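You operate a simulated robot arm through the tools that you are given. There is no shell and no other tool. Be economical: measure what you need, move in short steps, check, and stop when the job is done.

Carry out the task below with a simulated robot arm. There is one attempt and no reset: what you move stays moved.

## Task
Push the upper drawer shut. Then put the strainer basket on the green table away on the top of the plywood table. Then take the jar with the red band and put it on the shelf under the work bench. Then close the lower drawer. The order counts. Set down upright: strainer basket, jar with the red band.

The check looks at the end state, three seconds after you hand in, the way a careful person would. Anything else that was tipped, shoved, dropped, spilled or broken makes it a failure.

## Robot
A 7-joint arm with a two-finger parallel gripper on a trunk, on a base that drives. Base frame: it is fixed to the floor where the robot stands at the start and does not move with it; the origin is under the middle of the robot, x ahead of it, y to its left, z up. Lengths are in m, angles in degrees, forces in N, time in s.
With the tool pointing down near the work surface it reaches from about 0.42 to 0.9 m from the robot's upright axis, wherever it stands. Its first joint turns from -115.0 to 115.0 degrees. Places, roughly: jar with the red band (8x8x12 cm) [3.3, -2.2, 0.9]; lower drawer [0.7, 0.2, 0.5]; shelf under the work bench [-0.1, 0.9, 0.3]; strainer basket (10x10x14 cm) [3.2, -2.4, 0.9]; top of the plywood table [1, -1.4, 0.8]; upper drawer [0.7, 0.2, 0.7]. Payload 3.91 kg.
Tool frame: the origin (TCP) lies between the finger pads and is the grasp point; the fingertips stand 0.03 m ahead of it; z points along the fingers, y is the line along which they close. Largest opening 0.11 m; finger width 0.02, thickness 0.01; the body of the gripper, 0.048 by 0.112 m, starts 0.055 m behind the TCP.
Orientation is told as [roll, pitch, yaw] about the base's x, y, z axes, in that order, counted from this pose: with the fingers straight down and closing along the base's y, the tool's x points along the base's -x, its y along +y and its z along -z.

## Interface
- The arm moves only by the tool servo_tool. Its argument "series" is a list of rows, each an object (a shift or turn left out is 0, a gripper value left out holds the last) with "dp": the shift along the tool's x, y, z in cm, a list of three; "delta_rot": the turn, a rotation vector about the tool's x, y, z in degrees, a list of three; "gripper": the opening, from 0 (shut) to 1 (fully open). In form: [{"dp": [dx, dy, dz], "delta_rot": [rx, ry, rz], "gripper": gripper}, ...]. A call has 1 to 8 rows; each row shifts and turns the commanded pose from where the row before left it, along the tool's axes as they then stand. Each row takes 0.2 s and may step no farther than 0.05 m and 8.6 degrees from the row before; otherwise, or with a gripper value out of range, the whole call is refused. A pose out of reach is approached as far as the arm can. The call stops where the force on the tool passes 40 N (or 10 N more than at its start, if that is more) or the arm is blocked; 0.2 s more then pass. The fingers move at their own pace (about 0.153 m/s each) and stop on an object; they squeeze with about 34 N. The grip force told is the motor's: it shows also when the fingers shut on nothing. Time passes only in rows, and 0.2 s behind the last, so rows that do not move let the fingers close. It gives the time, the measured TCP pose, the force on the tool (base axes), the opening and the grip force at its end, in the units of the frame above (readings bear some noise), with the torque about the TCP (base axes, N m) and any sound that the robot's microphone picked up.
- Cameras (640 x 400 px; columns grow to the right, rows downward): "scene" is now at [0.2089, 0.2362, 1.1524]; the picture's right is [0.37, -0.93, 0.00], its down [-0.67, -0.27, -0.69] and it looks along [0.64, 0.26, -0.72] (base axes); focal length 214 px, centre (320, 200). "wrist" rides on the gripper at [0.072, 0.017, -0.103] in the tool frame; the picture's right is [-0.23, 0.97, 0.00], its down [-0.76, -0.18, -0.62] and it looks along [-0.61, -0.14, 0.78] (tool axes); focal length 222 px, centre (320, 200).
- snapshot(camera): a new picture of that camera. No time passes.
- raise_lower(by): slides the trunk up (or, below 0, down) by that many m; the arm and the scene camera ride with it, the base frame stays. It gives what a move gives, with no picture.
- roll_base(legs): drives the robot by 1 to 6 legs, each [ahead, left, turn to the left] in m, m and degrees, along the robot's own axes; the way and the turn of a leg run together, so that a leg with both is an arc; at most 1.5 m and 180 degrees a leg. The arm and the cameras ride along, it lands a little off, and it stops where it bumps. It gives what a move gives.
- head_to(pan, tilt): turns the head with the scene camera to pan (to the left, within 80 degrees either way) and tilt (down, from -29 to 69), counted from straight ahead of the robot. It gives what a move gives.
- probe_pixels(camera, pixels): there is no depth. For up to 12 entries [column, row, z] of the newest picture of that camera ("zoom" is the newest enlarged one), the place [x, y] in the base frame at which the ray of that pixel passes the height z, good to about 0.002 m, but the place of the scene camera against the robot may be out by one fixed shift of up to 0.018 m in any direction. No time passes.
- close_up(camera, box): a new picture of the part [left, top, right, bottom] of that camera's present view, enlarged. No time passes.
- sign_off(): hands the job in; it is judged then, once.

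Go step by step. Measure first, check grasps and placings, and put right what went wrong. The budget is 110 turns and 78 pictures, counting those below and the enlarged ones. Unless the task says otherwise, let go and move clear before handing in, and close with one line.

The tools are called after "Request:" as name(argument=value, ...) on one line, values as JSON. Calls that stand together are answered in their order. servo_tool: Moves the arm, as the interface text tells. Its arguments: {"type":"object","properties":{"series":{"type":"array"}},"required":["series"]} The other tools are called the same way: raise_lower (by) slides the trunk up or down; roll_base (legs) drives the base; head_to (pan, tilt) turns the head that bears the scene camera; snapshot (camera) takes a picture; probe_pixels (camera, pixels) gives the place at which the rays of pixels pass given heights; close_up (camera, box) takes an enlarged picture of a part of a camera's view; sign_off () hands the job in.

At the start:

```text
clock: 0.0
ee_pos: [0.6302, 0.2212, 0.9147]
tcp_rot: [0.0, 0.0, 0.0]
ft_force: [-0.3, 0.7, 1.3]
ft_torque: [-0.03, -0.01, -0.01]
finger_gap: 0.11
finger_force: 0.1
trunk travel left (down, up): [-0.5, 0.49]
robot x, y, heading: [-0.0005, -0.0017, -0.0]
head pan, tilt: [21.9, 46.0]
```

scene: 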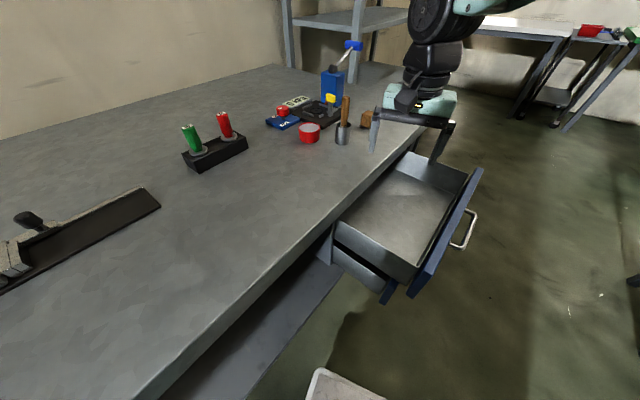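
wrist: 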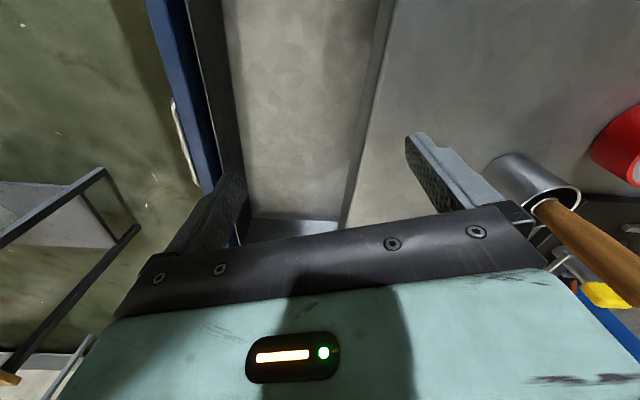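

The scene picture shows the upper drawer open with its blue front from about (480,170) to (410,295), and the lower drawer's front peeping out at (388,290). I measure those first.

Request:
probe_pixels(camera="scene", pixels=[[480, 170, 0.78], [410, 295, 0.78], [480, 170, 0.74], [410, 295, 0.74], [388, 295, 0.55], [395, 285, 0.55], [470, 245, 0.68], [475, 210, 0.68], [330, 225, 0.82], [400, 160, 0.82], [150, 390, 0.82]])

Request:
close_up(camera="scene", box=[300, 120, 500, 320])

```text
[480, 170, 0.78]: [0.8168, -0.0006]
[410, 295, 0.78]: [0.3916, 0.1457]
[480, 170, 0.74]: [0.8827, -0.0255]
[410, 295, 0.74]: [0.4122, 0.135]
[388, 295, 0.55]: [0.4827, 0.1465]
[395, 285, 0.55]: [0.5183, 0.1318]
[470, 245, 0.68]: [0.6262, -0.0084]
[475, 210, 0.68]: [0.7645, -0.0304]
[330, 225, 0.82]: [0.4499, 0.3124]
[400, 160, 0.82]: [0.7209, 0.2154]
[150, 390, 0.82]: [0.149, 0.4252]
```

```text
2.00 times, centred on (400, 220) of scene
```

zoom: 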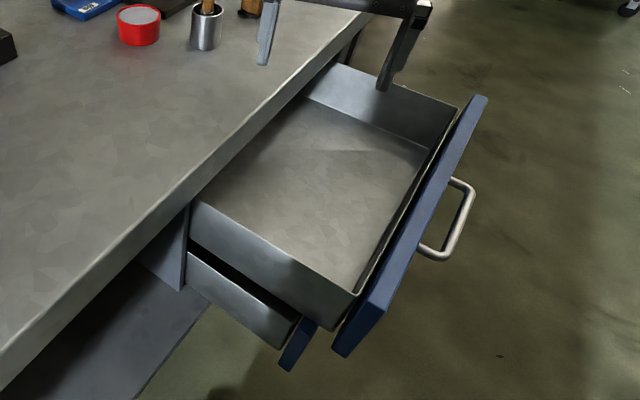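

The bench edge runs about -20° from x (inward normal ≈ 70°), with the upper drawer out about 0.2 m. Before I drive, I look around for obstacles.

Request:
head_to(pan=-60, tilt=30)

Request:
snapshot(camera="scene")

Request:
head_to(pan=-15, tilt=25)

Request:
snapshot(camera="scene")

```text
clock: 1.6
ee_pos: [0.6283, 0.2202, 0.9143]
tcp_rot: [0.0, 0.0, 0.0]
ft_force: [0.8, -0.2, 0.4]
ft_torque: [0.02, 0.02, -0.01]
finger_gap: 0.1097
finger_force: 0.2
trunk travel left (down, up): [-0.5, 0.49]
robot x, y, heading: [0.0017, -0.0005, 0.1]
head pan, tilt: [-60.0, 30.0]
```

```text
74 pictures are left
```

scene: 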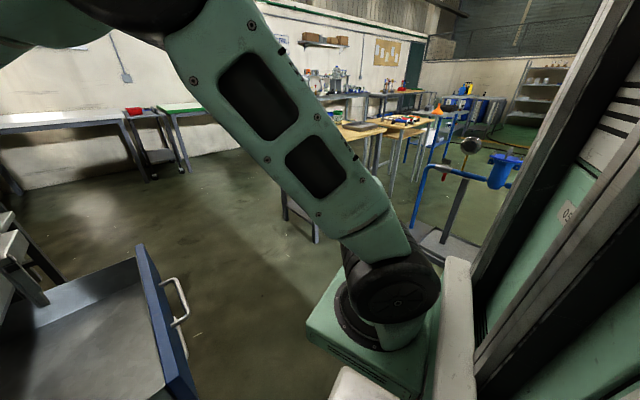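

```text
clock: 2.7
ee_pos: [0.6292, 0.2191, 0.9139]
tcp_rot: [0.0, 0.0, 0.0]
ft_force: [-0.3, -0.2, 1.4]
ft_torque: [0.03, -0.01, -0.03]
finger_gap: 0.11
finger_force: 0.2
trunk travel left (down, up): [-0.5, 0.49]
robot x, y, heading: [0.0006, -0.0015, -0.1]
head pan, tilt: [-15.0, 25.0]
```

```text
73 pictures are left
```

scene: 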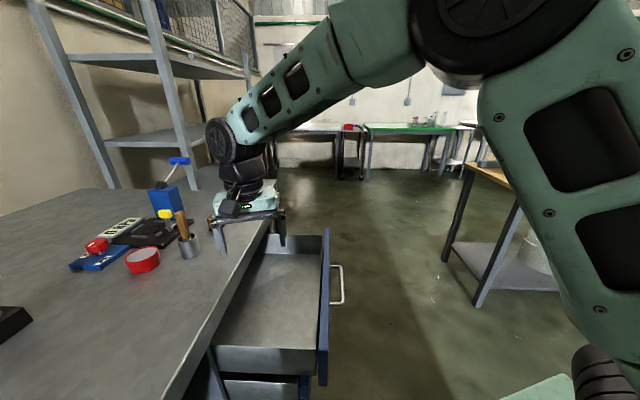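

The second picture shows the plywood table on the right, with leg foot (480,303) and corner (466,166), and the green table far off at (410,127). I measure the free floor.

Request:
probe_pixels(camera="scene", pixels=[[480, 303, 0.0], [446, 260, 0.0], [466, 166, 0.8], [345, 178, 0.0], [335, 140, 0.0], [365, 125, 0.82], [450, 128, 0.82], [345, 303, 0.68], [320, 385, 0.6]])

Request:
head_to(pan=-50, tilt=50)

Request:
snapshot(camera="scene")

```text
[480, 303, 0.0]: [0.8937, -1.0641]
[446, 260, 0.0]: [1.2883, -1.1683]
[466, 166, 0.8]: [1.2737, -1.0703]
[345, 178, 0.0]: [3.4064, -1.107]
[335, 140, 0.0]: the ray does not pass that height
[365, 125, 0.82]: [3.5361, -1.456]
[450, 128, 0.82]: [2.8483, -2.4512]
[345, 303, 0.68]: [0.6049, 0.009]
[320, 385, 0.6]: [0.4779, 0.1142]
```

```text
clock: 3.7
ee_pos: [0.6289, 0.2198, 0.9149]
tcp_rot: [0.0, -0.1, 0.0]
ft_force: [-0.1, -0.7, 0.4]
ft_torque: [-0.02, 0.01, 0.01]
finger_gap: 0.11
finger_force: 0.1
trunk travel left (down, up): [-0.5, 0.49]
robot x, y, heading: [0.0046, -0.002, 0.3]
head pan, tilt: [-50.0, 50.0]
```

```text
72 pictures are left
```

scene: 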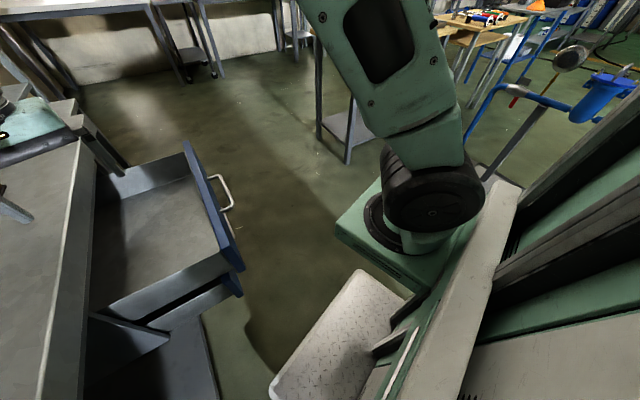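

The picture shows the floor free between the drawer and the plywood table leg (348,162), and a blue stand with base near (490,175). I locate it and my base's footprint.

Request:
probe_pixels(camera="scene", pixels=[[487, 168, 0.0], [520, 190, 0.0], [470, 140, 0.3], [600, 120, 0.5], [360, 272, 0.25], [278, 380, 0.25], [405, 290, 0.25], [230, 205, 0.68], [225, 178, 0.68], [240, 290, 0.5], [185, 143, 0.76], [243, 268, 0.62]])

Request:
head_to(pan=-80, tilt=35)

Request:
snapshot(camera="scene")

```text
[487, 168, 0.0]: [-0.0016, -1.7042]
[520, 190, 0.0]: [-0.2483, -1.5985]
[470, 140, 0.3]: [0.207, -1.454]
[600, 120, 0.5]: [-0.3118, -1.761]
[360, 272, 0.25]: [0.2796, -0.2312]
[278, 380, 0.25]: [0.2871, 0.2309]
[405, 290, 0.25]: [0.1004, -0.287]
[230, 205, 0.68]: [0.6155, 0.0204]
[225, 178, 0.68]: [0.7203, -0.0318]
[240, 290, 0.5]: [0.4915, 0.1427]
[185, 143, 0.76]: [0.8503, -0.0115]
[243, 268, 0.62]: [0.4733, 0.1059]
```

```text
clock: 4.6
ee_pos: [0.6299, 0.2198, 0.9152]
tcp_rot: [-0.1, 0.0, 0.0]
ft_force: [0.5, 0.5, -0.6]
ft_torque: [0.01, -0.02, -0.03]
finger_gap: 0.1098
finger_force: 0.0
trunk travel left (down, up): [-0.5, 0.49]
robot x, y, heading: [0.0013, -0.002, -0.0]
head pan, tilt: [-80.0, 35.0]
```

```text
71 pictures are left
```

scene: 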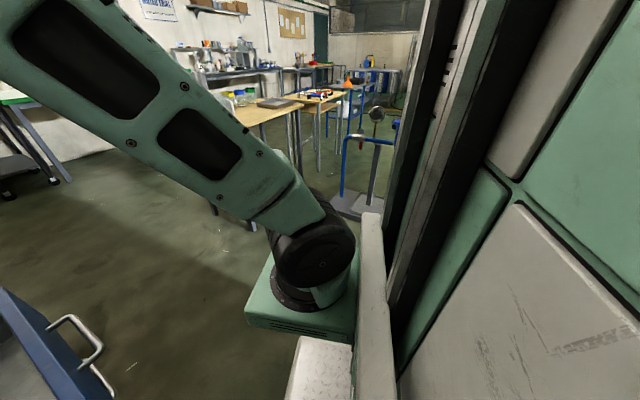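

The floor is clear (the blue stand is about at y=-1.6), so I drive to face the drawer squarely, about 0.8 m from its front.

Request:
roll_base(legs=[[0, -0.74, 0], [0.36, 0, 0], [0, 0, 70]])

Request:
head_to(pan=-10, tilt=40)

Request:
snapshot(camera="scene")

```text
clock: 13.6
ee_pos: [0.3855, -0.0654, 0.9147]
tcp_rot: [0.0, -0.1, 69.9]
ft_force: [0.4, 0.5, -0.3]
ft_torque: [-0.02, -0.01, -0.02]
finger_gap: 0.1102
finger_force: 0.1
trunk travel left (down, up): [-0.5, 0.49]
robot x, y, heading: [0.3761, -0.7355, 70.0]
head pan, tilt: [-80.0, 35.0]
```

```text
clock: 15.0
ee_pos: [0.3853, -0.0652, 0.9144]
tcp_rot: [0.1, -0.1, 69.9]
ft_force: [0.6, 0.8, 0.2]
ft_torque: [0.01, -0.04, 0.0]
finger_gap: 0.1098
finger_force: 0.1
trunk travel left (down, up): [-0.5, 0.49]
robot x, y, heading: [0.3782, -0.7314, 69.9]
head pan, tilt: [-10.0, 40.0]
```

```text
70 pictures are left
```

scene: 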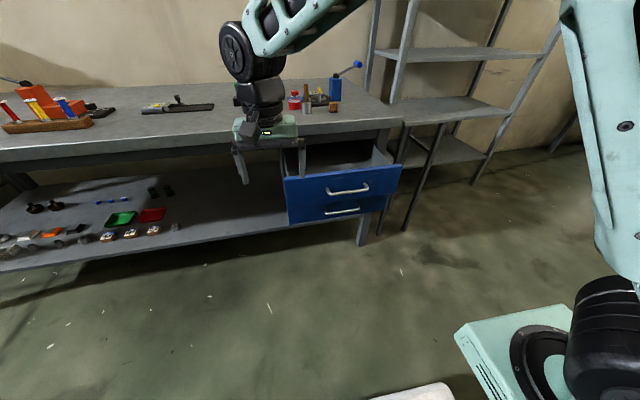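

The drawers face me now: upper front about (284..402, 165..205), handle at (347,188). I zoom in to measure.

Request:
close_up(camera="scene", box=[220, 110, 430, 250])

```text
2.86 times, centred on (325, 180) of scene
```

zoom: 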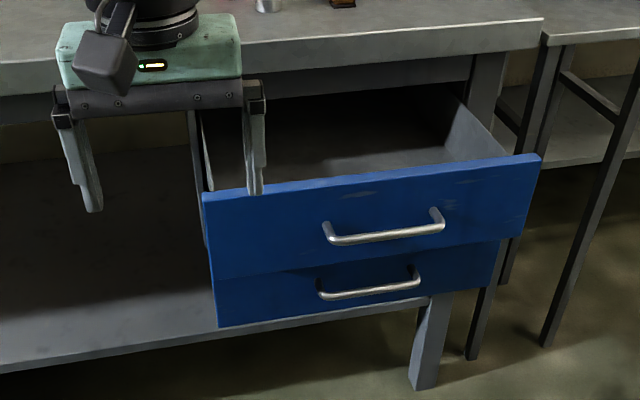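

I triangulate the drawer's corners against the earlier views by probing at two heights.

Request:
probe_pixels(camera="zoom", pixels=[[540, 156, 0.78], [540, 156, 0.74], [540, 156, 0.7], [203, 195, 0.78], [203, 195, 0.74], [203, 195, 0.7], [326, 240, 0.68], [326, 240, 0.64], [443, 229, 0.68], [443, 229, 0.64], [318, 292, 0.5], [419, 281, 0.5]])

```text
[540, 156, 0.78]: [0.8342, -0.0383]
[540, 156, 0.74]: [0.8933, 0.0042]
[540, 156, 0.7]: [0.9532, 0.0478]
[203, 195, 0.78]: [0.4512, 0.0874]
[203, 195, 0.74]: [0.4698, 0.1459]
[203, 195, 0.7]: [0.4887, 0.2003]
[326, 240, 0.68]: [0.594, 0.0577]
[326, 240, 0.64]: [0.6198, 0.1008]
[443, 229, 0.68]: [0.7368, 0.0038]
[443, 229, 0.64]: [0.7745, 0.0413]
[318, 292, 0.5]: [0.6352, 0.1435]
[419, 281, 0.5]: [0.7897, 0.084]
```

The upper front's top lies at z≈0.76, n≈0.27 along the push direction, and its handle is at z≈0.70. I shut the fingers and tip the tool forward to horizontal in place.

Request:
servo_tool(series=[{"delta_rot": [0, -8.2, 0], "gripper": 0}, {"delta_rot": [0, -8.2, 0]}, {"delta_rot": [0, -8.2, 0]}, {"delta_rot": [0, -8.2, 0]}, {"delta_rot": [0, -8.2, 0]}, {"delta_rot": [0, -8.2, 0]}])

Request:
servo_tool(series=[{"delta_rot": [0, -8.2, 0]}, {"delta_rot": [0, -8.2, 0]}, {"delta_rot": [0, -8.2, 0]}, {"delta_rot": [0, -8.2, 0]}, {"delta_rot": [0, -8, 0]}])

```text
clock: 16.4
ee_pos: [0.3856, -0.0655, 0.9143]
tcp_rot: [0.1, -49.2, 69.9]
ft_force: [0.3, 0.4, 0.1]
ft_torque: [-0.02, 0.0, -0.02]
finger_gap: 0.0
finger_force: 34.4
trunk travel left (down, up): [-0.5, 0.49]
robot x, y, heading: [0.3787, -0.729, 69.9]
head pan, tilt: [-10.0, 40.0]
```

```text
clock: 17.6
ee_pos: [0.3848, -0.0644, 0.9146]
tcp_rot: [150.7, -90.0, -80.6]
ft_force: [-0.5, 0.1, 0.2]
ft_torque: [-0.03, 0.01, 0.04]
finger_gap: 0.0
finger_force: 34.2
trunk travel left (down, up): [-0.5, 0.49]
robot x, y, heading: [0.3735, -0.7306, 70.0]
head pan, tilt: [-10.0, 40.0]
```

The tool is horizontal and its tip is about 0.17 m short of the drawer's face. I move right 9 cm and lower the trunk 0.21 m, then look.

Request:
servo_tool(series=[{"dp": [0, -4.5, 0]}, {"dp": [0, -4.5, 0]}])

Request:
raise_lower(by=-0.215)

Request:
snapshot(camera="scene")

```text
clock: 18.2
ee_pos: [0.4685, -0.0959, 0.915]
tcp_rot: [170.1, -90.0, -100.1]
ft_force: [-0.3, -0.5, 0.5]
ft_torque: [0.01, 0.0, 0.0]
finger_gap: 0.0
finger_force: 34.2
trunk travel left (down, up): [-0.5, 0.49]
robot x, y, heading: [0.3759, -0.7334, 69.9]
head pan, tilt: [-10.0, 40.0]
```

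```text
clock: 20.5
ee_pos: [0.4683, -0.0964, 0.7001]
tcp_rot: [-94.6, -90.0, 164.6]
ft_force: [0.5, -0.5, 0.1]
ft_torque: [-0.01, -0.04, 0.01]
finger_gap: 0.0003
finger_force: 33.9
trunk travel left (down, up): [-0.285, 0.705]
robot x, y, heading: [0.3729, -0.7328, 69.7]
head pan, tilt: [-10.0, 40.0]
```

```text
68 pictures are left
```

scene: 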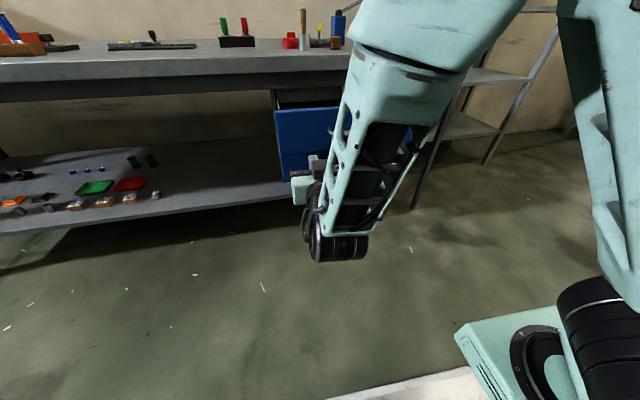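

The gripper points at the left part of the blue front (near 315,165). I push forward in steps.

Request:
servo_tool(series=[{"dp": [0, 0, 3]}, {"dp": [0, 0, 3]}, {"dp": [0, 0, 3]}, {"dp": [0, 0, 3]}, {"dp": [0, 0, 2]}, {"dp": [0, 0, 2]}, {"dp": [0, 0, 2]}])

Request:
servo_tool(series=[{"dp": [0, 0, 2]}, {"dp": [0, 0, 2]}, {"dp": [0, 0, 2]}, {"dp": [0, 0, 2]}])

Request:
snapshot(camera="scene")

```text
clock: 22.1
ee_pos: [0.5312, 0.0732, 0.6993]
tcp_rot: [-67.3, -90.1, 137.0]
ft_force: [0.2, -2.1, 0.2]
ft_torque: [0.03, 0.0, 0.02]
finger_gap: 0.0003
finger_force: 34.2
trunk travel left (down, up): [-0.285, 0.705]
robot x, y, heading: [0.3766, -0.7315, 70.0]
head pan, tilt: [-10.0, 40.0]
```

```text
clock: 23.1
ee_pos: [0.5598, 0.1484, 0.7]
tcp_rot: [-139.4, -89.9, -150.9]
ft_force: [0.2, -2.0, -0.1]
ft_torque: [0.0, 0.0, -0.02]
finger_gap: 0.0
finger_force: 34.5
trunk travel left (down, up): [-0.285, 0.705]
robot x, y, heading: [0.3728, -0.7331, 70.0]
head pan, tilt: [-10.0, 40.0]
```

```text
67 pictures are left
```

scene: 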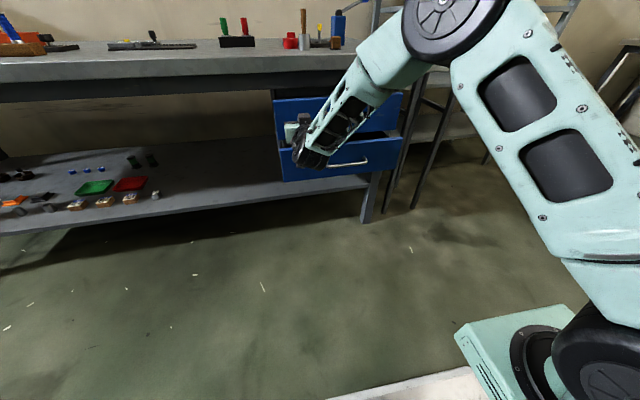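

The upper drawer is moving freely (2 N) and is now behind the lower front. I keep pushing in small steps until it stops.

Request:
servo_tool(series=[{"dp": [0, 0, 1.5]}, {"dp": [0, 0, 1.5]}, {"dp": [0, 0, 1.5]}, {"dp": [0, 0, 1.5]}, {"dp": [0, 0, 1.5]}, {"dp": [0, 0, 1.5]}, {"dp": [0, 0, 1.5]}])

Request:
close_up(camera="scene", box=[230, 70, 430, 210])

```text
clock: 24.7
ee_pos: [0.5958, 0.2479, 0.7005]
tcp_rot: [-75.7, -89.9, 145.5]
ft_force: [-1.7, -2.9, -0.3]
ft_torque: [-0.07, 0.02, 0.01]
finger_gap: 0.0
finger_force: 34.0
trunk travel left (down, up): [-0.285, 0.705]
robot x, y, heading: [0.3746, -0.7334, 70.0]
head pan, tilt: [-10.0, 40.0]
```

```text
2.86 times, centred on (330, 140) of scene
```

zoom: 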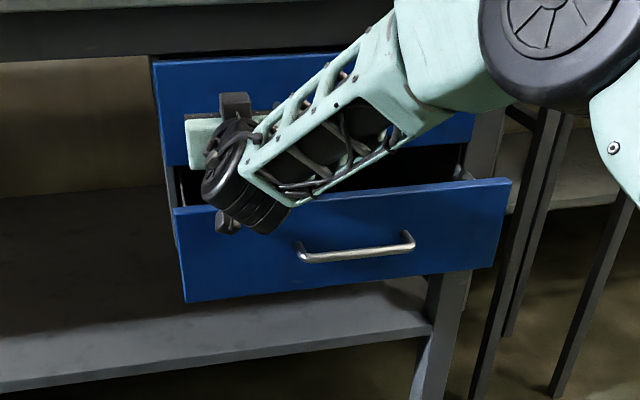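

The upper front is nearly flush under the bench edge. I continue in small steps until it meets its stop.

Request:
servo_tool(series=[{"dp": [0, 0, 0.8]}, {"dp": [0, 0, 0.8]}, {"dp": [0, 0, 0.8]}, {"dp": [0, 0, 0.8]}])

Request:
close_up(camera="scene", box=[230, 70, 430, 210])

```text
clock: 25.4
ee_pos: [0.5992, 0.2601, 0.7]
tcp_rot: [23.7, -89.9, 46.2]
ft_force: [-2.3, -23.4, 3.1]
ft_torque: [0.13, -0.02, 0.02]
finger_gap: 0.0
finger_force: 33.8
trunk travel left (down, up): [-0.285, 0.705]
robot x, y, heading: [0.377, -0.734, 69.8]
head pan, tilt: [-10.0, 40.0]
stopped in row 3: the force on the tool passed its limit (the readings are from after the stop); the commanded pose is now the measured one
```

```text
2.86 times, centred on (330, 140) of scene
```

zoom: 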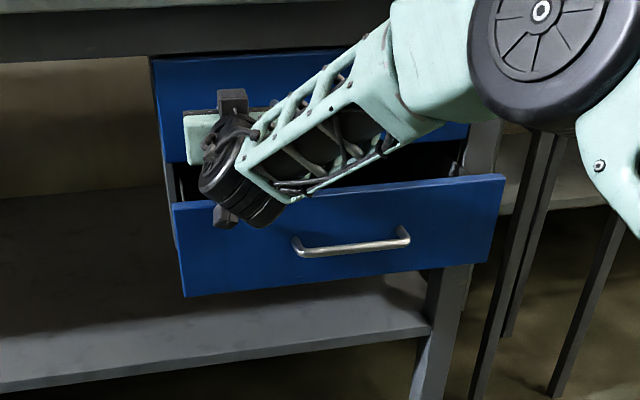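

The push ended at a firm stop (23 N against the drawer). I back off and check how the upper drawer sits.

Request:
servo_tool(series=[{"dp": [0, 0, -3]}, {"dp": [0, 0, -5]}, {"dp": [0, 0, -5]}, {"dp": [0, 0, -5]}, {"dp": [0, 0, -5]}, {"dp": [0, 4, -5]}, {"dp": [0, 5, 0]}, {"dp": [0, 5, 0]}])

Request:
close_up(camera="scene", box=[230, 70, 430, 210])

```text
refused: row 6 steps farther than a row can; nothing moved
```

```text
2.86 times, centred on (330, 140) of scene
```

zoom: 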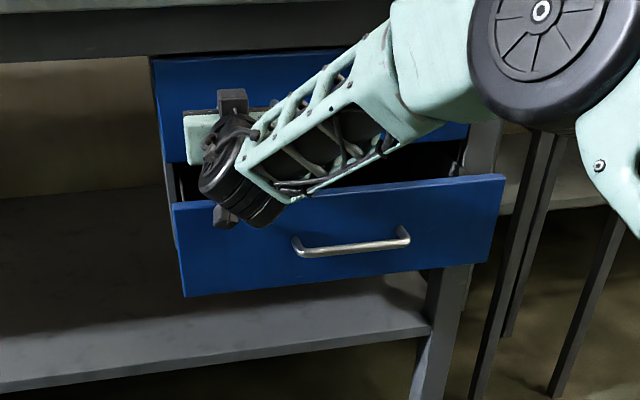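

Row 6 was refused for being too long; I redo the retreat with shorter rows.

Request:
servo_tool(series=[{"dp": [0, 0, -3]}, {"dp": [0, 0, -5]}, {"dp": [0, 0, -5]}, {"dp": [0, 0, -5]}, {"dp": [0, 0, -5]}, {"dp": [0, 0, -5]}, {"dp": [0, 5, 0]}, {"dp": [0, 5, 0]}])

Request:
close_up(camera="scene", box=[230, 70, 430, 210])

```text
clock: 27.2
ee_pos: [0.4105, 0.0325, 0.7014]
tcp_rot: [-0.8, -89.8, 70.5]
ft_force: [0.6, 0.7, 1.1]
ft_torque: [0.03, -0.01, 0.0]
finger_gap: 0.0
finger_force: 34.0
trunk travel left (down, up): [-0.285, 0.705]
robot x, y, heading: [0.3729, -0.7338, 69.5]
head pan, tilt: [-10.0, 40.0]
```

```text
2.86 times, centred on (330, 140) of scene
```

zoom: 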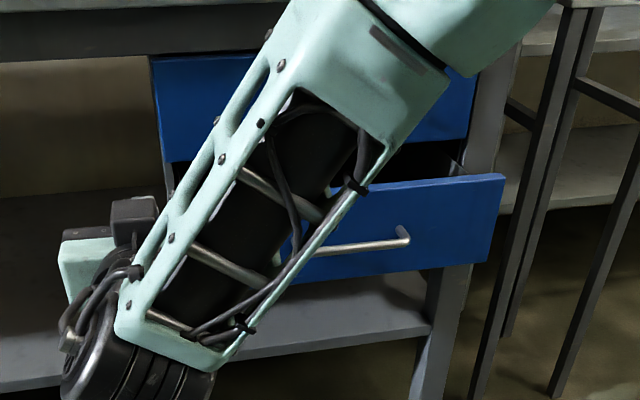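

I raise the trunk and turn the tool back down for a clear view and for driving.

Request:
raise_lower(by=0.3)

Request:
servo_tool(series=[{"dp": [0, -3, -3], "delta_rot": [0, 8.2, 0]}, {"delta_rot": [0, 8.2, 0], "dp": [0, -3, 0]}, {"delta_rot": [0, 8.2, 0], "dp": [0, -3, 0]}, {"delta_rot": [0, 8.2, 0]}, {"delta_rot": [0, 8.2, 0]}, {"delta_rot": [0, 8.2, 0]}, {"delta_rot": [0, 8.2, 0]}, {"delta_rot": [0, 8.2, 0]}])

Request:
servo_tool(series=[{"delta_rot": [0, 8.2, 0], "gripper": 1}, {"delta_rot": [0, 8.2, 0]}, {"delta_rot": [0, 8, 0]}, {"dp": [5, 0, 0]}, {"dp": [5, 0, 0]}, {"dp": [4, 0, 0]}])

Request:
snapshot(camera="scene")

```text
clock: 30.2
ee_pos: [0.4096, 0.0326, 1.0012]
tcp_rot: [1.7, -89.8, 68.2]
ft_force: [-0.9, -0.5, -0.3]
ft_torque: [0.02, -0.03, 0.0]
finger_gap: 0.0
finger_force: 34.3
trunk travel left (down, up): [-0.585, 0.405]
robot x, y, heading: [0.3719, -0.7277, 69.5]
head pan, tilt: [-10.0, 40.0]
```

```text
clock: 32.0
ee_pos: [0.4839, -0.0261, 1.0016]
tcp_rot: [0.1, -24.1, 69.9]
ft_force: [-0.3, -0.8, 0.1]
ft_torque: [-0.01, -0.01, -0.01]
finger_gap: 0.0
finger_force: 34.0
trunk travel left (down, up): [-0.585, 0.405]
robot x, y, heading: [0.3718, -0.7338, 70.0]
head pan, tilt: [-10.0, 40.0]
```

```text
clock: 33.4
ee_pos: [0.437, -0.1566, 1.0017]
tcp_rot: [0.0, 0.2, 69.8]
ft_force: [0.3, 0.9, -1.0]
ft_torque: [-0.01, 0.02, -0.01]
finger_gap: 0.11
finger_force: 0.1
trunk travel left (down, up): [-0.585, 0.405]
robot x, y, heading: [0.3737, -0.7359, 69.8]
head pan, tilt: [-10.0, 40.0]
```

```text
62 pictures are left
```

scene: 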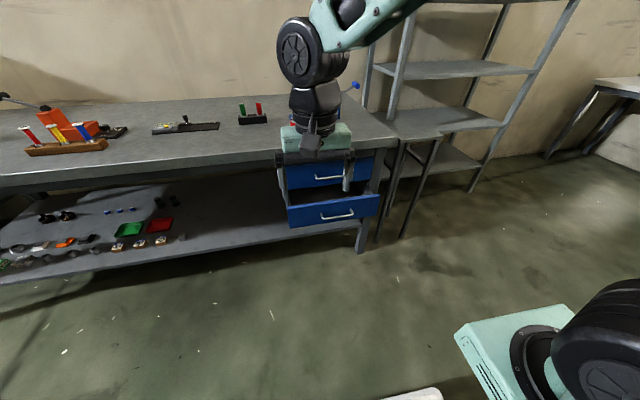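

The upper drawer looks shut (blue front flush at (330,170), lower one at (333,208) still out). I turn parallel to the bench and drive through the aisle toward the green table, looking on the way.

Request:
probe_pixels(camera="scene", pixels=[[402, 237, 0.0], [360, 252, 0.0], [230, 215, 0.3], [282, 238, 0.3], [200, 255, 0.3], [200, 195, 0.3], [180, 240, 0.3], [172, 230, 0.3]])

Request:
roll_base(legs=[[0, 0, -90], [0, 0.42, 0]])

Request:
head_to(pan=-15, tilt=20)

Request:
snapshot(camera="scene")

```text
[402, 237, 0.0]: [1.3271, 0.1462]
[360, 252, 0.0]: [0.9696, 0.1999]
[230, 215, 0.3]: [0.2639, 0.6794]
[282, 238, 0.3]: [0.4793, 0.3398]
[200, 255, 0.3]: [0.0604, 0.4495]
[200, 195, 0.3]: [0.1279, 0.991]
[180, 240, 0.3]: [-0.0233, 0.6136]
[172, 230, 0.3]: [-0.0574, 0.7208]
```

```text
clock: 39.8
ee_pos: [1.0913, -0.3922, 1.0026]
tcp_rot: [0.1, 0.1, -19.8]
ft_force: [-0.5, -0.4, 0.1]
ft_torque: [0.03, -0.01, 0.01]
finger_gap: 0.1101
finger_force: 0.1
trunk travel left (down, up): [-0.585, 0.405]
robot x, y, heading: [0.5177, -0.336, -19.9]
head pan, tilt: [-10.0, 40.0]
```

```text
clock: 40.6
ee_pos: [1.0928, -0.3933, 1.0034]
tcp_rot: [-0.1, 0.2, -19.8]
ft_force: [-0.2, 0.0, 0.4]
ft_torque: [0.0, -0.03, 0.02]
finger_gap: 0.11
finger_force: 0.1
trunk travel left (down, up): [-0.585, 0.405]
robot x, y, heading: [0.5163, -0.329, -19.7]
head pan, tilt: [-15.0, 20.0]
```

```text
61 pictures are left
```

scene: 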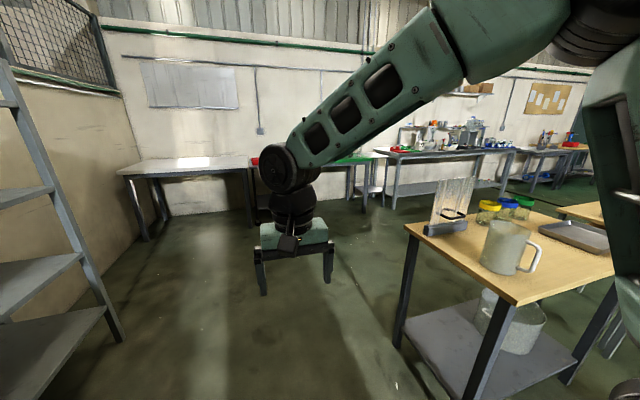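

The aisle ahead is free, with the plywood table (clutter at (440,215), (500,240), jars and tray) to the right. I drive ahead 1.4 m and look at the green table.

Request:
roll_base(legs=[[1.4, 0, 0]])

Request:
head_to(pan=-35, tilt=22)

Request:
snapshot(camera="scene")

```text
clock: 47.6
ee_pos: [2.4097, -0.849, 1.0022]
tcp_rot: [-0.1, 0.1, -19.0]
ft_force: [0.1, -0.4, -0.7]
ft_torque: [-0.01, 0.02, -0.02]
finger_gap: 0.1099
finger_force: 0.1
trunk travel left (down, up): [-0.585, 0.405]
robot x, y, heading: [1.8334, -0.7963, -18.7]
head pan, tilt: [-15.0, 20.0]
```

```text
clock: 48.4
ee_pos: [2.409, -0.8499, 1.0023]
tcp_rot: [0.0, 0.2, -19.1]
ft_force: [0.4, -0.1, 0.8]
ft_torque: [-0.02, -0.03, -0.02]
finger_gap: 0.1101
finger_force: 0.0
trunk travel left (down, up): [-0.585, 0.405]
robot x, y, heading: [1.8326, -0.7977, -19.4]
head pan, tilt: [-35.0, 22.0]
```

```text
60 pictures are left
```

scene: 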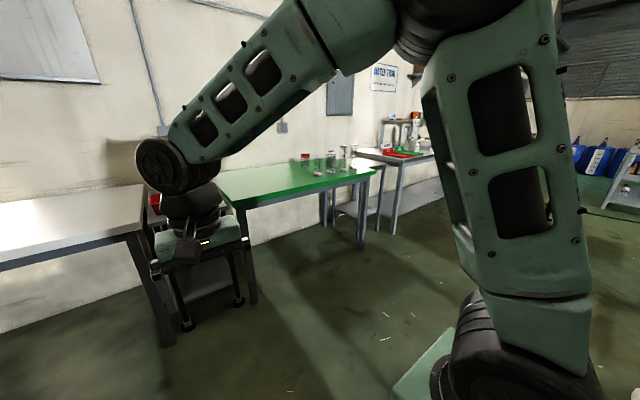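

The green table stands ahead with glassware at (305..355,160); I measure its edge and legs and zoom on the items.

Request:
probe_pixels(camera="scene", pixels=[[253, 303, 0.0], [362, 249, 0.0], [233, 208, 0.82], [372, 176, 0.82], [308, 170, 0.82], [330, 171, 0.82], [317, 175, 0.82], [343, 170, 0.82]])

Request:
close_up(camera="scene", box=[280, 130, 400, 205])

```text
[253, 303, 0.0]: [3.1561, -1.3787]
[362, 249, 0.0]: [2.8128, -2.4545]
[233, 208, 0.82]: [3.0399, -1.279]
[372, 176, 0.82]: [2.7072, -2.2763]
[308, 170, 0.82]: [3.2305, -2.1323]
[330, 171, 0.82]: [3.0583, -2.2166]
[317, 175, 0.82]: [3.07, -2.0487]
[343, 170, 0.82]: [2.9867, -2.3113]
```

```text
5.33 times, centred on (340, 168) of scene
```

zoom: 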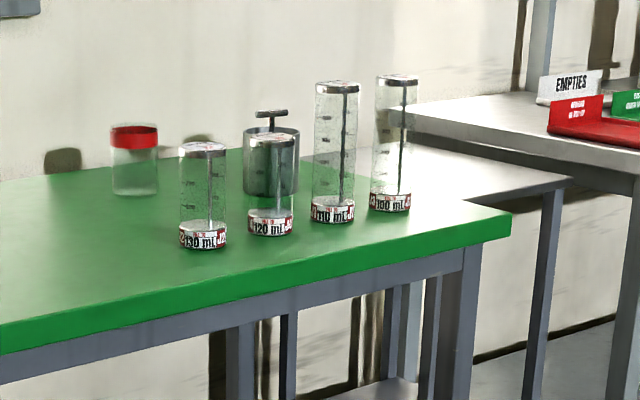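

The jar (red lid, zoom (134,160)) and the strainer basket (T-handle, zoom (270,160)) stand behind four slim cylinders. I raise the arm and drive ahead 0.6 m, then look right before strafing.

Request:
raise_lower(by=0.25)

Request:
roll_base(legs=[[0.65, 0, 0]])

Request:
head_to(pan=-75, tilt=35)

Request:
snapshot(camera="scene")

```text
clock: 51.0
ee_pos: [2.41, -0.8502, 1.251]
tcp_rot: [0.0, 0.2, -19.0]
ft_force: [0.3, 0.1, -0.3]
ft_torque: [0.01, 0.01, 0.02]
finger_gap: 0.1101
finger_force: 0.0
trunk travel left (down, up): [-0.835, 0.155]
robot x, y, heading: [1.8348, -0.7989, -18.8]
head pan, tilt: [-35.0, 22.0]
```

```text
clock: 54.6
ee_pos: [3.0306, -1.0566, 1.2536]
tcp_rot: [0.0, 0.2, -18.7]
ft_force: [-0.1, 0.5, -0.5]
ft_torque: [-0.02, 0.04, 0.02]
finger_gap: 0.1099
finger_force: 0.1
trunk travel left (down, up): [-0.835, 0.155]
robot x, y, heading: [2.4491, -1.0097, -18.5]
head pan, tilt: [-35.0, 22.0]
```

```text
clock: 55.7
ee_pos: [3.0308, -1.0564, 1.2517]
tcp_rot: [0.0, 0.2, -18.7]
ft_force: [-0.2, -0.7, 0.3]
ft_torque: [-0.01, 0.01, 0.0]
finger_gap: 0.11
finger_force: 0.1
trunk travel left (down, up): [-0.835, 0.155]
robot x, y, heading: [2.4557, -1.0098, -18.7]
head pan, tilt: [-75.0, 35.0]
```

```text
58 pictures are left
```

scene: 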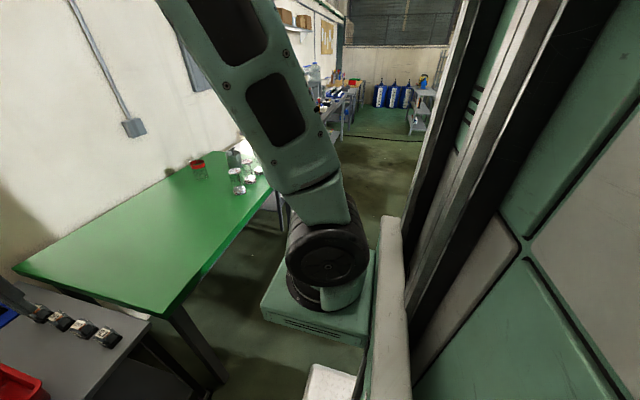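

The floor to my right is clear, so I strafe right along the table by 0.95 m and look at the items.

Request:
roll_base(legs=[[0, -0.95, 0]])

Request:
head_to(pan=-12, tilt=35)

Request:
snapshot(camera="scene")

Request:
snapshot(camera="wrist")

```text
clock: 60.6
ee_pos: [2.7358, -1.9475, 1.2539]
tcp_rot: [0.0, 0.3, -17.7]
ft_force: [0.1, -0.4, 0.3]
ft_torque: [0.03, 0.01, 0.02]
finger_gap: 0.1101
finger_force: 0.2
trunk travel left (down, up): [-0.835, 0.155]
robot x, y, heading: [2.1611, -1.9079, -17.7]
head pan, tilt: [-75.0, 35.0]
```

```text
clock: 62.0
ee_pos: [2.7356, -1.948, 1.2539]
tcp_rot: [0.0, 0.2, -17.8]
ft_force: [0.6, -0.2, -0.1]
ft_torque: [0.05, 0.0, -0.01]
finger_gap: 0.11
finger_force: 0.2
trunk travel left (down, up): [-0.835, 0.155]
robot x, y, heading: [2.1569, -1.9132, -17.7]
head pan, tilt: [-12.0, 35.0]
```

```text
57 pictures are left
```

scene: 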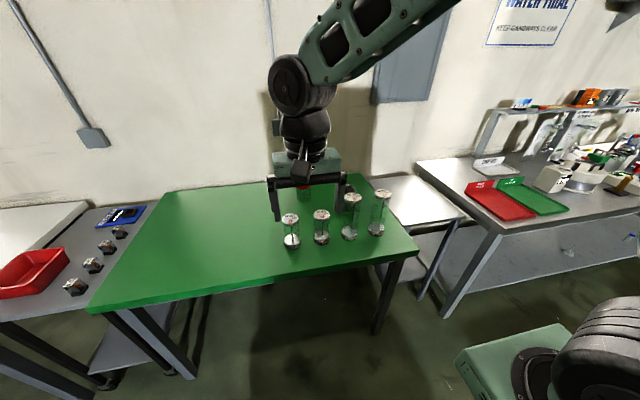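

```text
56 pictures are left
```

wrist: 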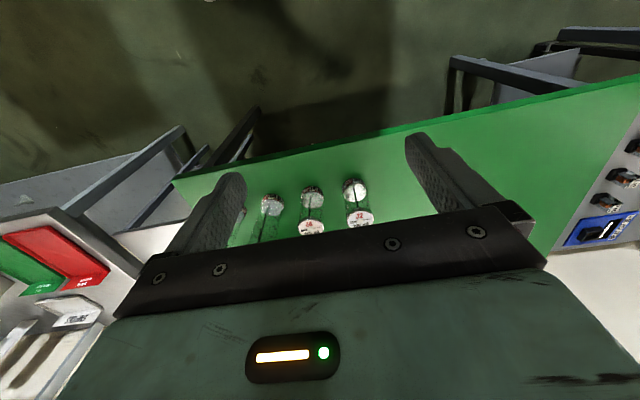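

The gripper hides the jar and strainer in both views; I shift the arm 25 cm to the right (high above all) to uncover them.

Request:
servo_tool(series=[{"dp": [3, -4, 0]}, {"dp": [3, -4, 0]}, {"dp": [0, -5, 0]}, {"dp": [0, -5, 0]}, {"dp": [0, -5, 0]}, {"dp": [0, -5, 0]}])

Request:
close_up(camera="scene", box=[250, 150, 430, 270])

```text
clock: 63.4
ee_pos: [2.5929, -2.1963, 1.253]
tcp_rot: [0.0, 0.2, -17.7]
ft_force: [0.5, 0.3, -0.4]
ft_torque: [-0.03, -0.04, -0.01]
finger_gap: 0.1101
finger_force: 0.0
trunk travel left (down, up): [-0.835, 0.155]
robot x, y, heading: [2.1612, -1.9115, -17.7]
head pan, tilt: [-12.0, 35.0]
```

```text
3.33 times, centred on (340, 210) of scene
```

zoom: 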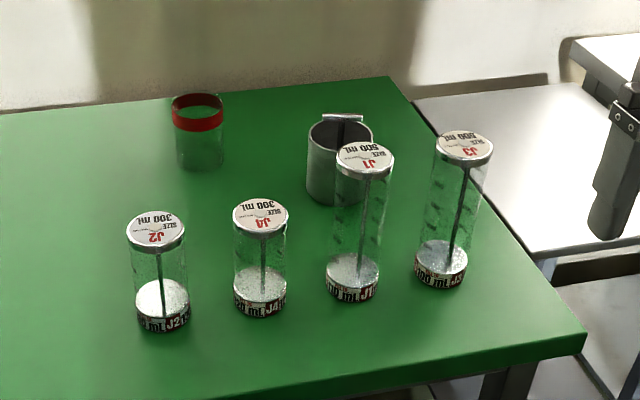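

Now the jar (zoom (198,130)) and strainer (zoom (340,160), handle bar (325..362,117)) are clear. I probe bases and tops, and cylinders.

Request:
probe_pixels(camera="zoom", pixels=[[201, 163, 0.82], [198, 101, 0.94], [338, 193, 0.82], [340, 132, 0.92], [343, 117, 0.96], [325, 117, 0.96], [362, 117, 0.96], [262, 307, 0.82], [353, 293, 0.82], [261, 216, 0.98], [365, 157, 1.02], [441, 277, 0.82]])

```text
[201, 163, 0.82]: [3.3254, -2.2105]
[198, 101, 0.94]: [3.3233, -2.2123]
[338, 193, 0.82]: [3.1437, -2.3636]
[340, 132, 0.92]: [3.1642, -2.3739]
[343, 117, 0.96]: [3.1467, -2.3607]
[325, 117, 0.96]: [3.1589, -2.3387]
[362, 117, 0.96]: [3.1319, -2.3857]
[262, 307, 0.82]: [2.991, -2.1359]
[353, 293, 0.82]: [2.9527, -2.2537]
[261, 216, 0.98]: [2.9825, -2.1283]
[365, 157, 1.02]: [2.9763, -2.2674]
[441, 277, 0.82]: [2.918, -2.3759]
```

Table height 0.82 fits: strainer at ≈(3.15,-2.365) with its bar running about 60°, bar top ≈0.96; jar at ≈(3.325,-2.21). I drive 0.30 m closer and start turning the wrist to yaw 60 with the arm high.

Request:
roll_base(legs=[[0.3, 0, 0]])

Request:
servo_tool(series=[{"delta_rot": [0, 0, -8.5]}, {"delta_rot": [0, 0, -8.5]}, {"delta_rot": [0, 0, -8.5]}, {"delta_rot": [0, 0, -8.5]}, {"delta_rot": [0, 0, -8.5]}, {"delta_rot": [0, 0, -8.5]}, {"delta_rot": [0, 0, -8.5]}, {"delta_rot": [0, 0, -8.5]}])

```text
clock: 65.4
ee_pos: [2.8795, -2.2892, 1.2536]
tcp_rot: [0.1, 0.2, -17.7]
ft_force: [-0.2, -0.8, 0.1]
ft_torque: [0.02, -0.03, 0.0]
finger_gap: 0.1102
finger_force: 0.0
trunk travel left (down, up): [-0.835, 0.155]
robot x, y, heading: [2.4472, -2.0005, -17.7]
head pan, tilt: [-12.0, 35.0]
```

```text
clock: 67.2
ee_pos: [2.879, -2.2869, 1.2535]
tcp_rot: [0.2, 0.1, 50.3]
ft_force: [0.2, 0.7, 0.2]
ft_torque: [0.01, -0.03, -0.03]
finger_gap: 0.1102
finger_force: 0.0
trunk travel left (down, up): [-0.835, 0.155]
robot x, y, heading: [2.444, -1.9991, -17.7]
head pan, tilt: [-12.0, 35.0]
```

Next I finish turning to yaw 60 and move over the strainer, then check with the wrist camera.

Request:
servo_tool(series=[{"delta_rot": [0, 0, -5]}, {"delta_rot": [0, 0, -4.7]}, {"dp": [-1.13, -4.57, 0]}, {"dp": [-1.13, -4.57, 0]}, {"dp": [-1.13, -4.57, 0]}, {"dp": [-1.13, -4.57, 0]}, {"dp": [-1.13, -4.57, 0]}, {"dp": [-1.13, -4.57, 0]}])

Request:
servo_tool(series=[{"dp": [0, 0, 4]}, {"dp": [0, 0, 4]}, {"dp": [0, 0, 4]}])

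Request:
snapshot(camera="wrist")

```text
clock: 69.0
ee_pos: [3.148, -2.3674, 1.252]
tcp_rot: [0.2, 0.1, 59.8]
ft_force: [-0.2, 0.5, -0.1]
ft_torque: [-0.03, -0.04, 0.02]
finger_gap: 0.1097
finger_force: 0.0
trunk travel left (down, up): [-0.835, 0.155]
robot x, y, heading: [2.4429, -2.0013, -17.7]
head pan, tilt: [-12.0, 35.0]
```

```text
clock: 69.8
ee_pos: [3.1494, -2.3677, 1.1299]
tcp_rot: [0.2, -0.1, 59.9]
ft_force: [0.3, 0.0, 0.5]
ft_torque: [0.0, -0.06, -0.01]
finger_gap: 0.1101
finger_force: 0.0
trunk travel left (down, up): [-0.835, 0.155]
robot x, y, heading: [2.4493, -1.9973, -17.4]
head pan, tilt: [-12.0, 35.0]
```

```text
54 pictures are left
```

wrist: 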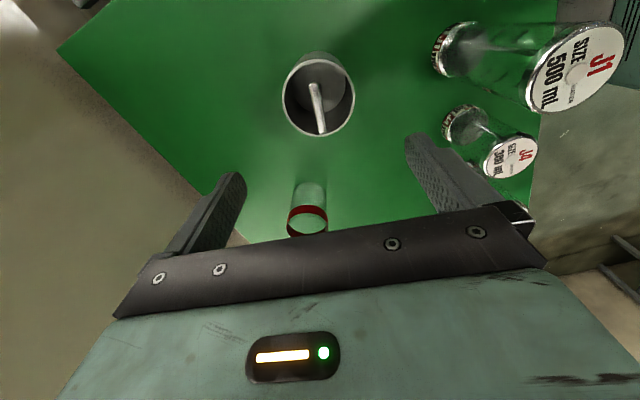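

The bar appears at (310,83)–(322,133) in the wrist view, well aligned. I probe its ends for a precise position.

Request:
probe_pixels(camera="wrist", pixels=[[310, 84, 0.955], [322, 132, 0.955], [318, 95, 0.82], [316, 110, 0.955], [288, 85, 0.93], [354, 95, 0.93], [308, 55, 0.93], [325, 135, 0.93], [289, 220, 0.93], [327, 218, 0.93], [308, 206, 0.93], [307, 236, 0.93]])

```text
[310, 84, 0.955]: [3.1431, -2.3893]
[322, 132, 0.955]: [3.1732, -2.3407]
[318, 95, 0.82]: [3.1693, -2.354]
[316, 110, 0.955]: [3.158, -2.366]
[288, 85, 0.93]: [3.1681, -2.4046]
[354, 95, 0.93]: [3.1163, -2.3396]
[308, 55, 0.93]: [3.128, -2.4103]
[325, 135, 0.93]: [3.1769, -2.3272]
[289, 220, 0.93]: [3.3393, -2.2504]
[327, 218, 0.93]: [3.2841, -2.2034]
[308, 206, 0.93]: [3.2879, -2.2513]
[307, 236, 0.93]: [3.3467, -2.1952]
```

The bar centre is (3.157,-2.366), so a 0.7 cm correction; I descend to TCP z≈0.968, which keeps the tips above the rim.

Request:
servo_tool(series=[{"dp": [-0.3, -0.6, 4]}, {"dp": [0, 0, 4]}, {"dp": [0, 0, 4]}, {"dp": [0, 0, 2]}, {"dp": [0, 0, 2]}])

Request:
snapshot(camera="wrist")

Request:
snapshot(camera="scene")

```text
clock: 71.0
ee_pos: [3.1578, -2.3666, 0.9717]
tcp_rot: [0.2, 0.0, 59.8]
ft_force: [-0.5, 0.5, 0.0]
ft_torque: [0.0, 0.02, 0.0]
finger_gap: 0.11
finger_force: 0.0
trunk travel left (down, up): [-0.835, 0.155]
robot x, y, heading: [2.4438, -2.0018, -17.7]
head pan, tilt: [-12.0, 35.0]
```

```text
53 pictures are left
```

wrist: 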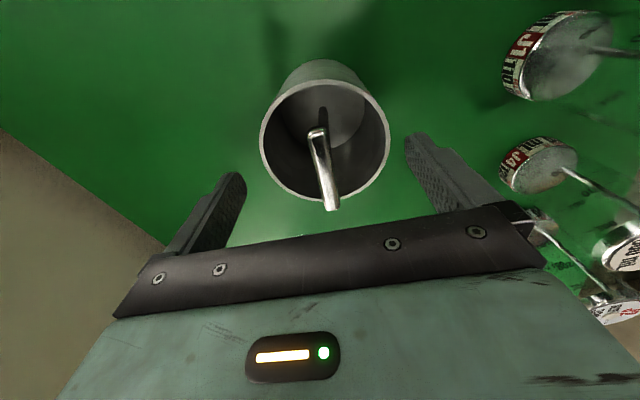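

```text
52 pictures are left
```

scene: 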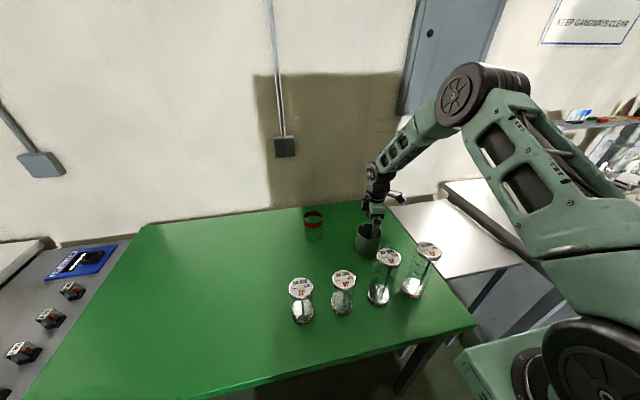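

The bar (318,130)–(332,208) lies centred between the fingers, about 1.5 cm below the TCP. I lower 0.5 cm and close.

Request:
servo_tool(series=[{"dp": [0, 0, 0.5]}, {"gripper": 0}, {}, {}, {}])

Request:
snapshot(camera="wrist")

```text
clock: 72.2
ee_pos: [3.1582, -2.3668, 0.9678]
tcp_rot: [0.1, 0.1, 59.9]
ft_force: [-0.9, -1.0, 0.1]
ft_torque: [0.02, -0.02, -0.03]
finger_gap: 0.0115
finger_force: 33.7
trunk travel left (down, up): [-0.835, 0.155]
robot x, y, heading: [2.4421, -2.0035, -17.7]
head pan, tilt: [-12.0, 35.0]
```

```text
51 pictures are left
```

wrist: 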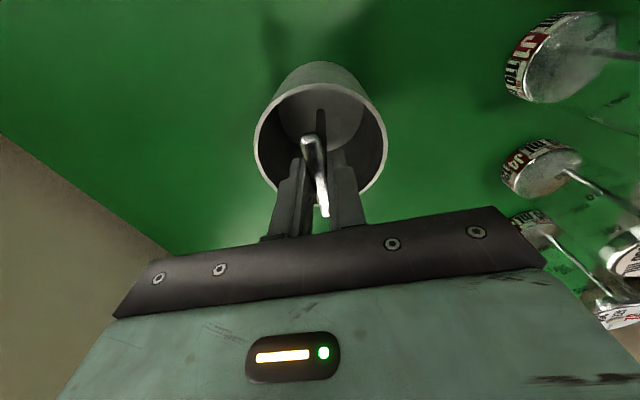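

The fingers hold the bar (gap 11.5 mm). I lift slowly and check.

Request:
servo_tool(series=[{"dp": [0, 0, -1]}, {"dp": [0, 0, -2]}, {"dp": [0, 0, -3]}, {"dp": [0, 0, -4]}, {"dp": [0, 0, -4]}, {"dp": [0, 0, -4]}, {"dp": [0, 0, -4]}, {"dp": [0, 0, -4]}])

Request:
snapshot(camera="wrist")

Request:
snapshot(camera="scene")

```text
clock: 74.0
ee_pos: [3.1586, -2.3687, 1.2269]
tcp_rot: [0.3, 0.0, 59.8]
ft_force: [2.1, 0.6, -0.2]
ft_torque: [0.02, 0.02, 0.0]
finger_gap: 0.0001
finger_force: 33.7
trunk travel left (down, up): [-0.835, 0.155]
robot x, y, heading: [2.4443, -1.9992, -17.9]
head pan, tilt: [-12.0, 35.0]
```

```text
50 pictures are left
```

wrist: 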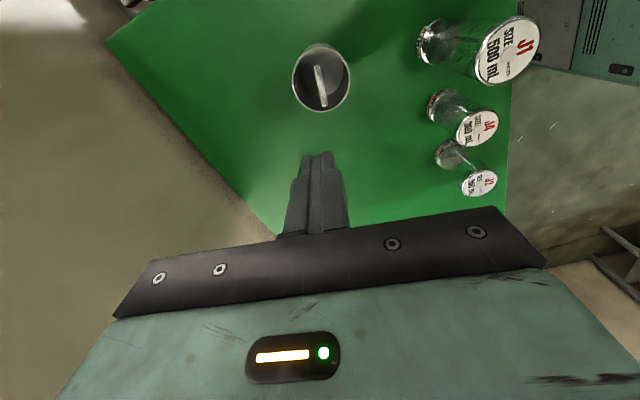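

```text
49 pictures are left
```

scene: 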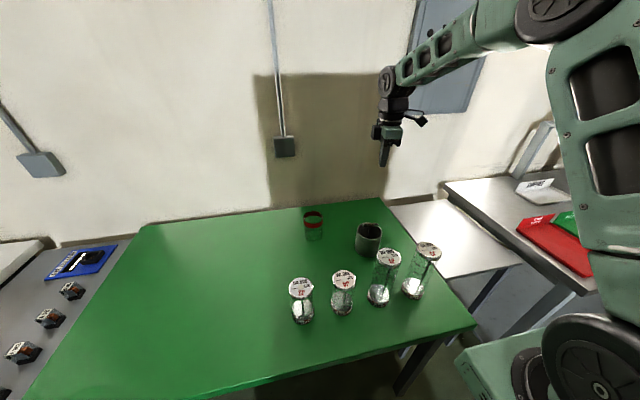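

The bar slipped out of the fingertips and the basket is still standing upright. I re-measure the bar's height for a deeper grip.

Request:
probe_pixels(camera="wrist", pixels=[[316, 66, 0.955], [324, 107, 0.955], [320, 87, 0.955], [320, 87, 0.94], [320, 87, 0.92], [292, 78, 0.93], [350, 78, 0.93], [318, 44, 0.93], [323, 111, 0.93]])

Request:
close_up(camera="scene", box=[320, 200, 420, 270])

```text
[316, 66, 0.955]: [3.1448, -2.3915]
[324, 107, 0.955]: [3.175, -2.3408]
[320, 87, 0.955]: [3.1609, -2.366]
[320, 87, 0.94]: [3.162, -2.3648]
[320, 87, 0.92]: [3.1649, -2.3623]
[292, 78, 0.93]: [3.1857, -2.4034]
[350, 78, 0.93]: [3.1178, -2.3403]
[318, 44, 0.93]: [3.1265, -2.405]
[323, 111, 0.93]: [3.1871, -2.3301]
```

```text
5.71 times, centred on (370, 235) of scene
```

zoom: 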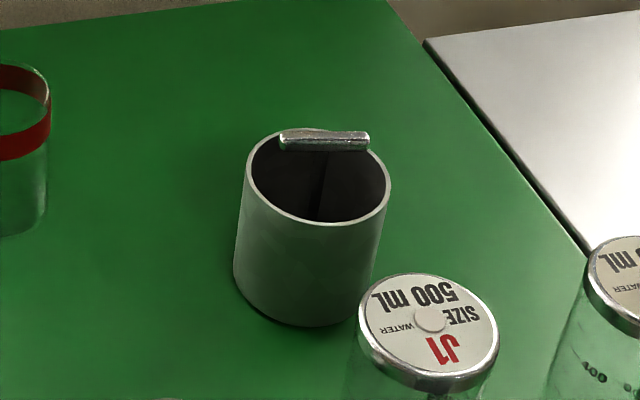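

Request:
probe_pixels(camera="zoom", pixels=[[325, 141, 0.96], [325, 141, 0.945], [325, 141, 0.93], [248, 178, 0.93], [390, 182, 0.93], [318, 129, 0.93], [318, 224, 0.93], [318, 129, 0.91], [318, 224, 0.91], [303, 327, 0.82], [234, 272, 0.82], [366, 290, 0.82]])

```text
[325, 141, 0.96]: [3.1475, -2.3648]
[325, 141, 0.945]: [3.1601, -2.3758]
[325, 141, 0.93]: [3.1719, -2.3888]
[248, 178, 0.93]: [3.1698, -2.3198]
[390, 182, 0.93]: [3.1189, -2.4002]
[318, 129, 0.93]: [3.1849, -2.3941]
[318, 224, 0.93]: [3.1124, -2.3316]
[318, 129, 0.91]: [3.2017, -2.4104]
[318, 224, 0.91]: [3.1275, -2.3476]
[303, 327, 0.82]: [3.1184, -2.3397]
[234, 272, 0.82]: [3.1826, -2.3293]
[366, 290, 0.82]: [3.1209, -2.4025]
```

The bar's centre is nearer z≈0.947, so I only pinched its upper edge. I descend with a narrowed opening (inside the rim) to TCP z≈0.942 so the bar lies fully between the pads.

Request:
servo_tool(series=[{"gripper": 0.42, "dp": [0, 0, 4]}, {"dp": [0, 0, 5]}, {"dp": [0, 0, 5]}, {"dp": [0, 0, 5]}, {"dp": [0, 0, 4]}, {"dp": [0, 0, 2.5]}])

Request:
snapshot(camera="wrist")

```text
clock: 75.4
ee_pos: [3.1568, -2.3695, 0.9749]
tcp_rot: [0.2, 0.0, 59.9]
ft_force: [-0.3, 1.1, -0.2]
ft_torque: [-0.02, -0.01, 0.0]
finger_gap: 0.0464
finger_force: 0.0
trunk travel left (down, up): [-0.835, 0.155]
robot x, y, heading: [2.4466, -1.9961, -17.6]
head pan, tilt: [-12.0, 35.0]
```

```text
47 pictures are left
```

wrist: 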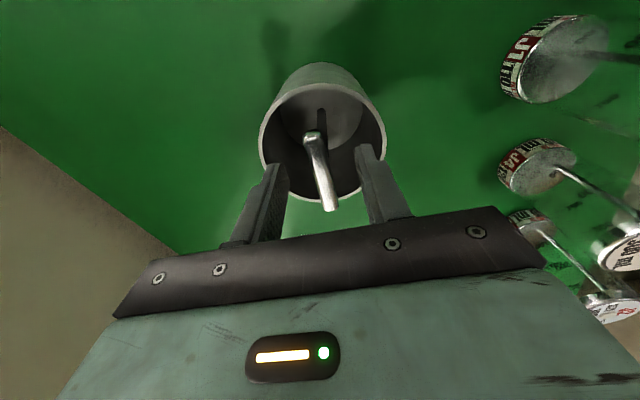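

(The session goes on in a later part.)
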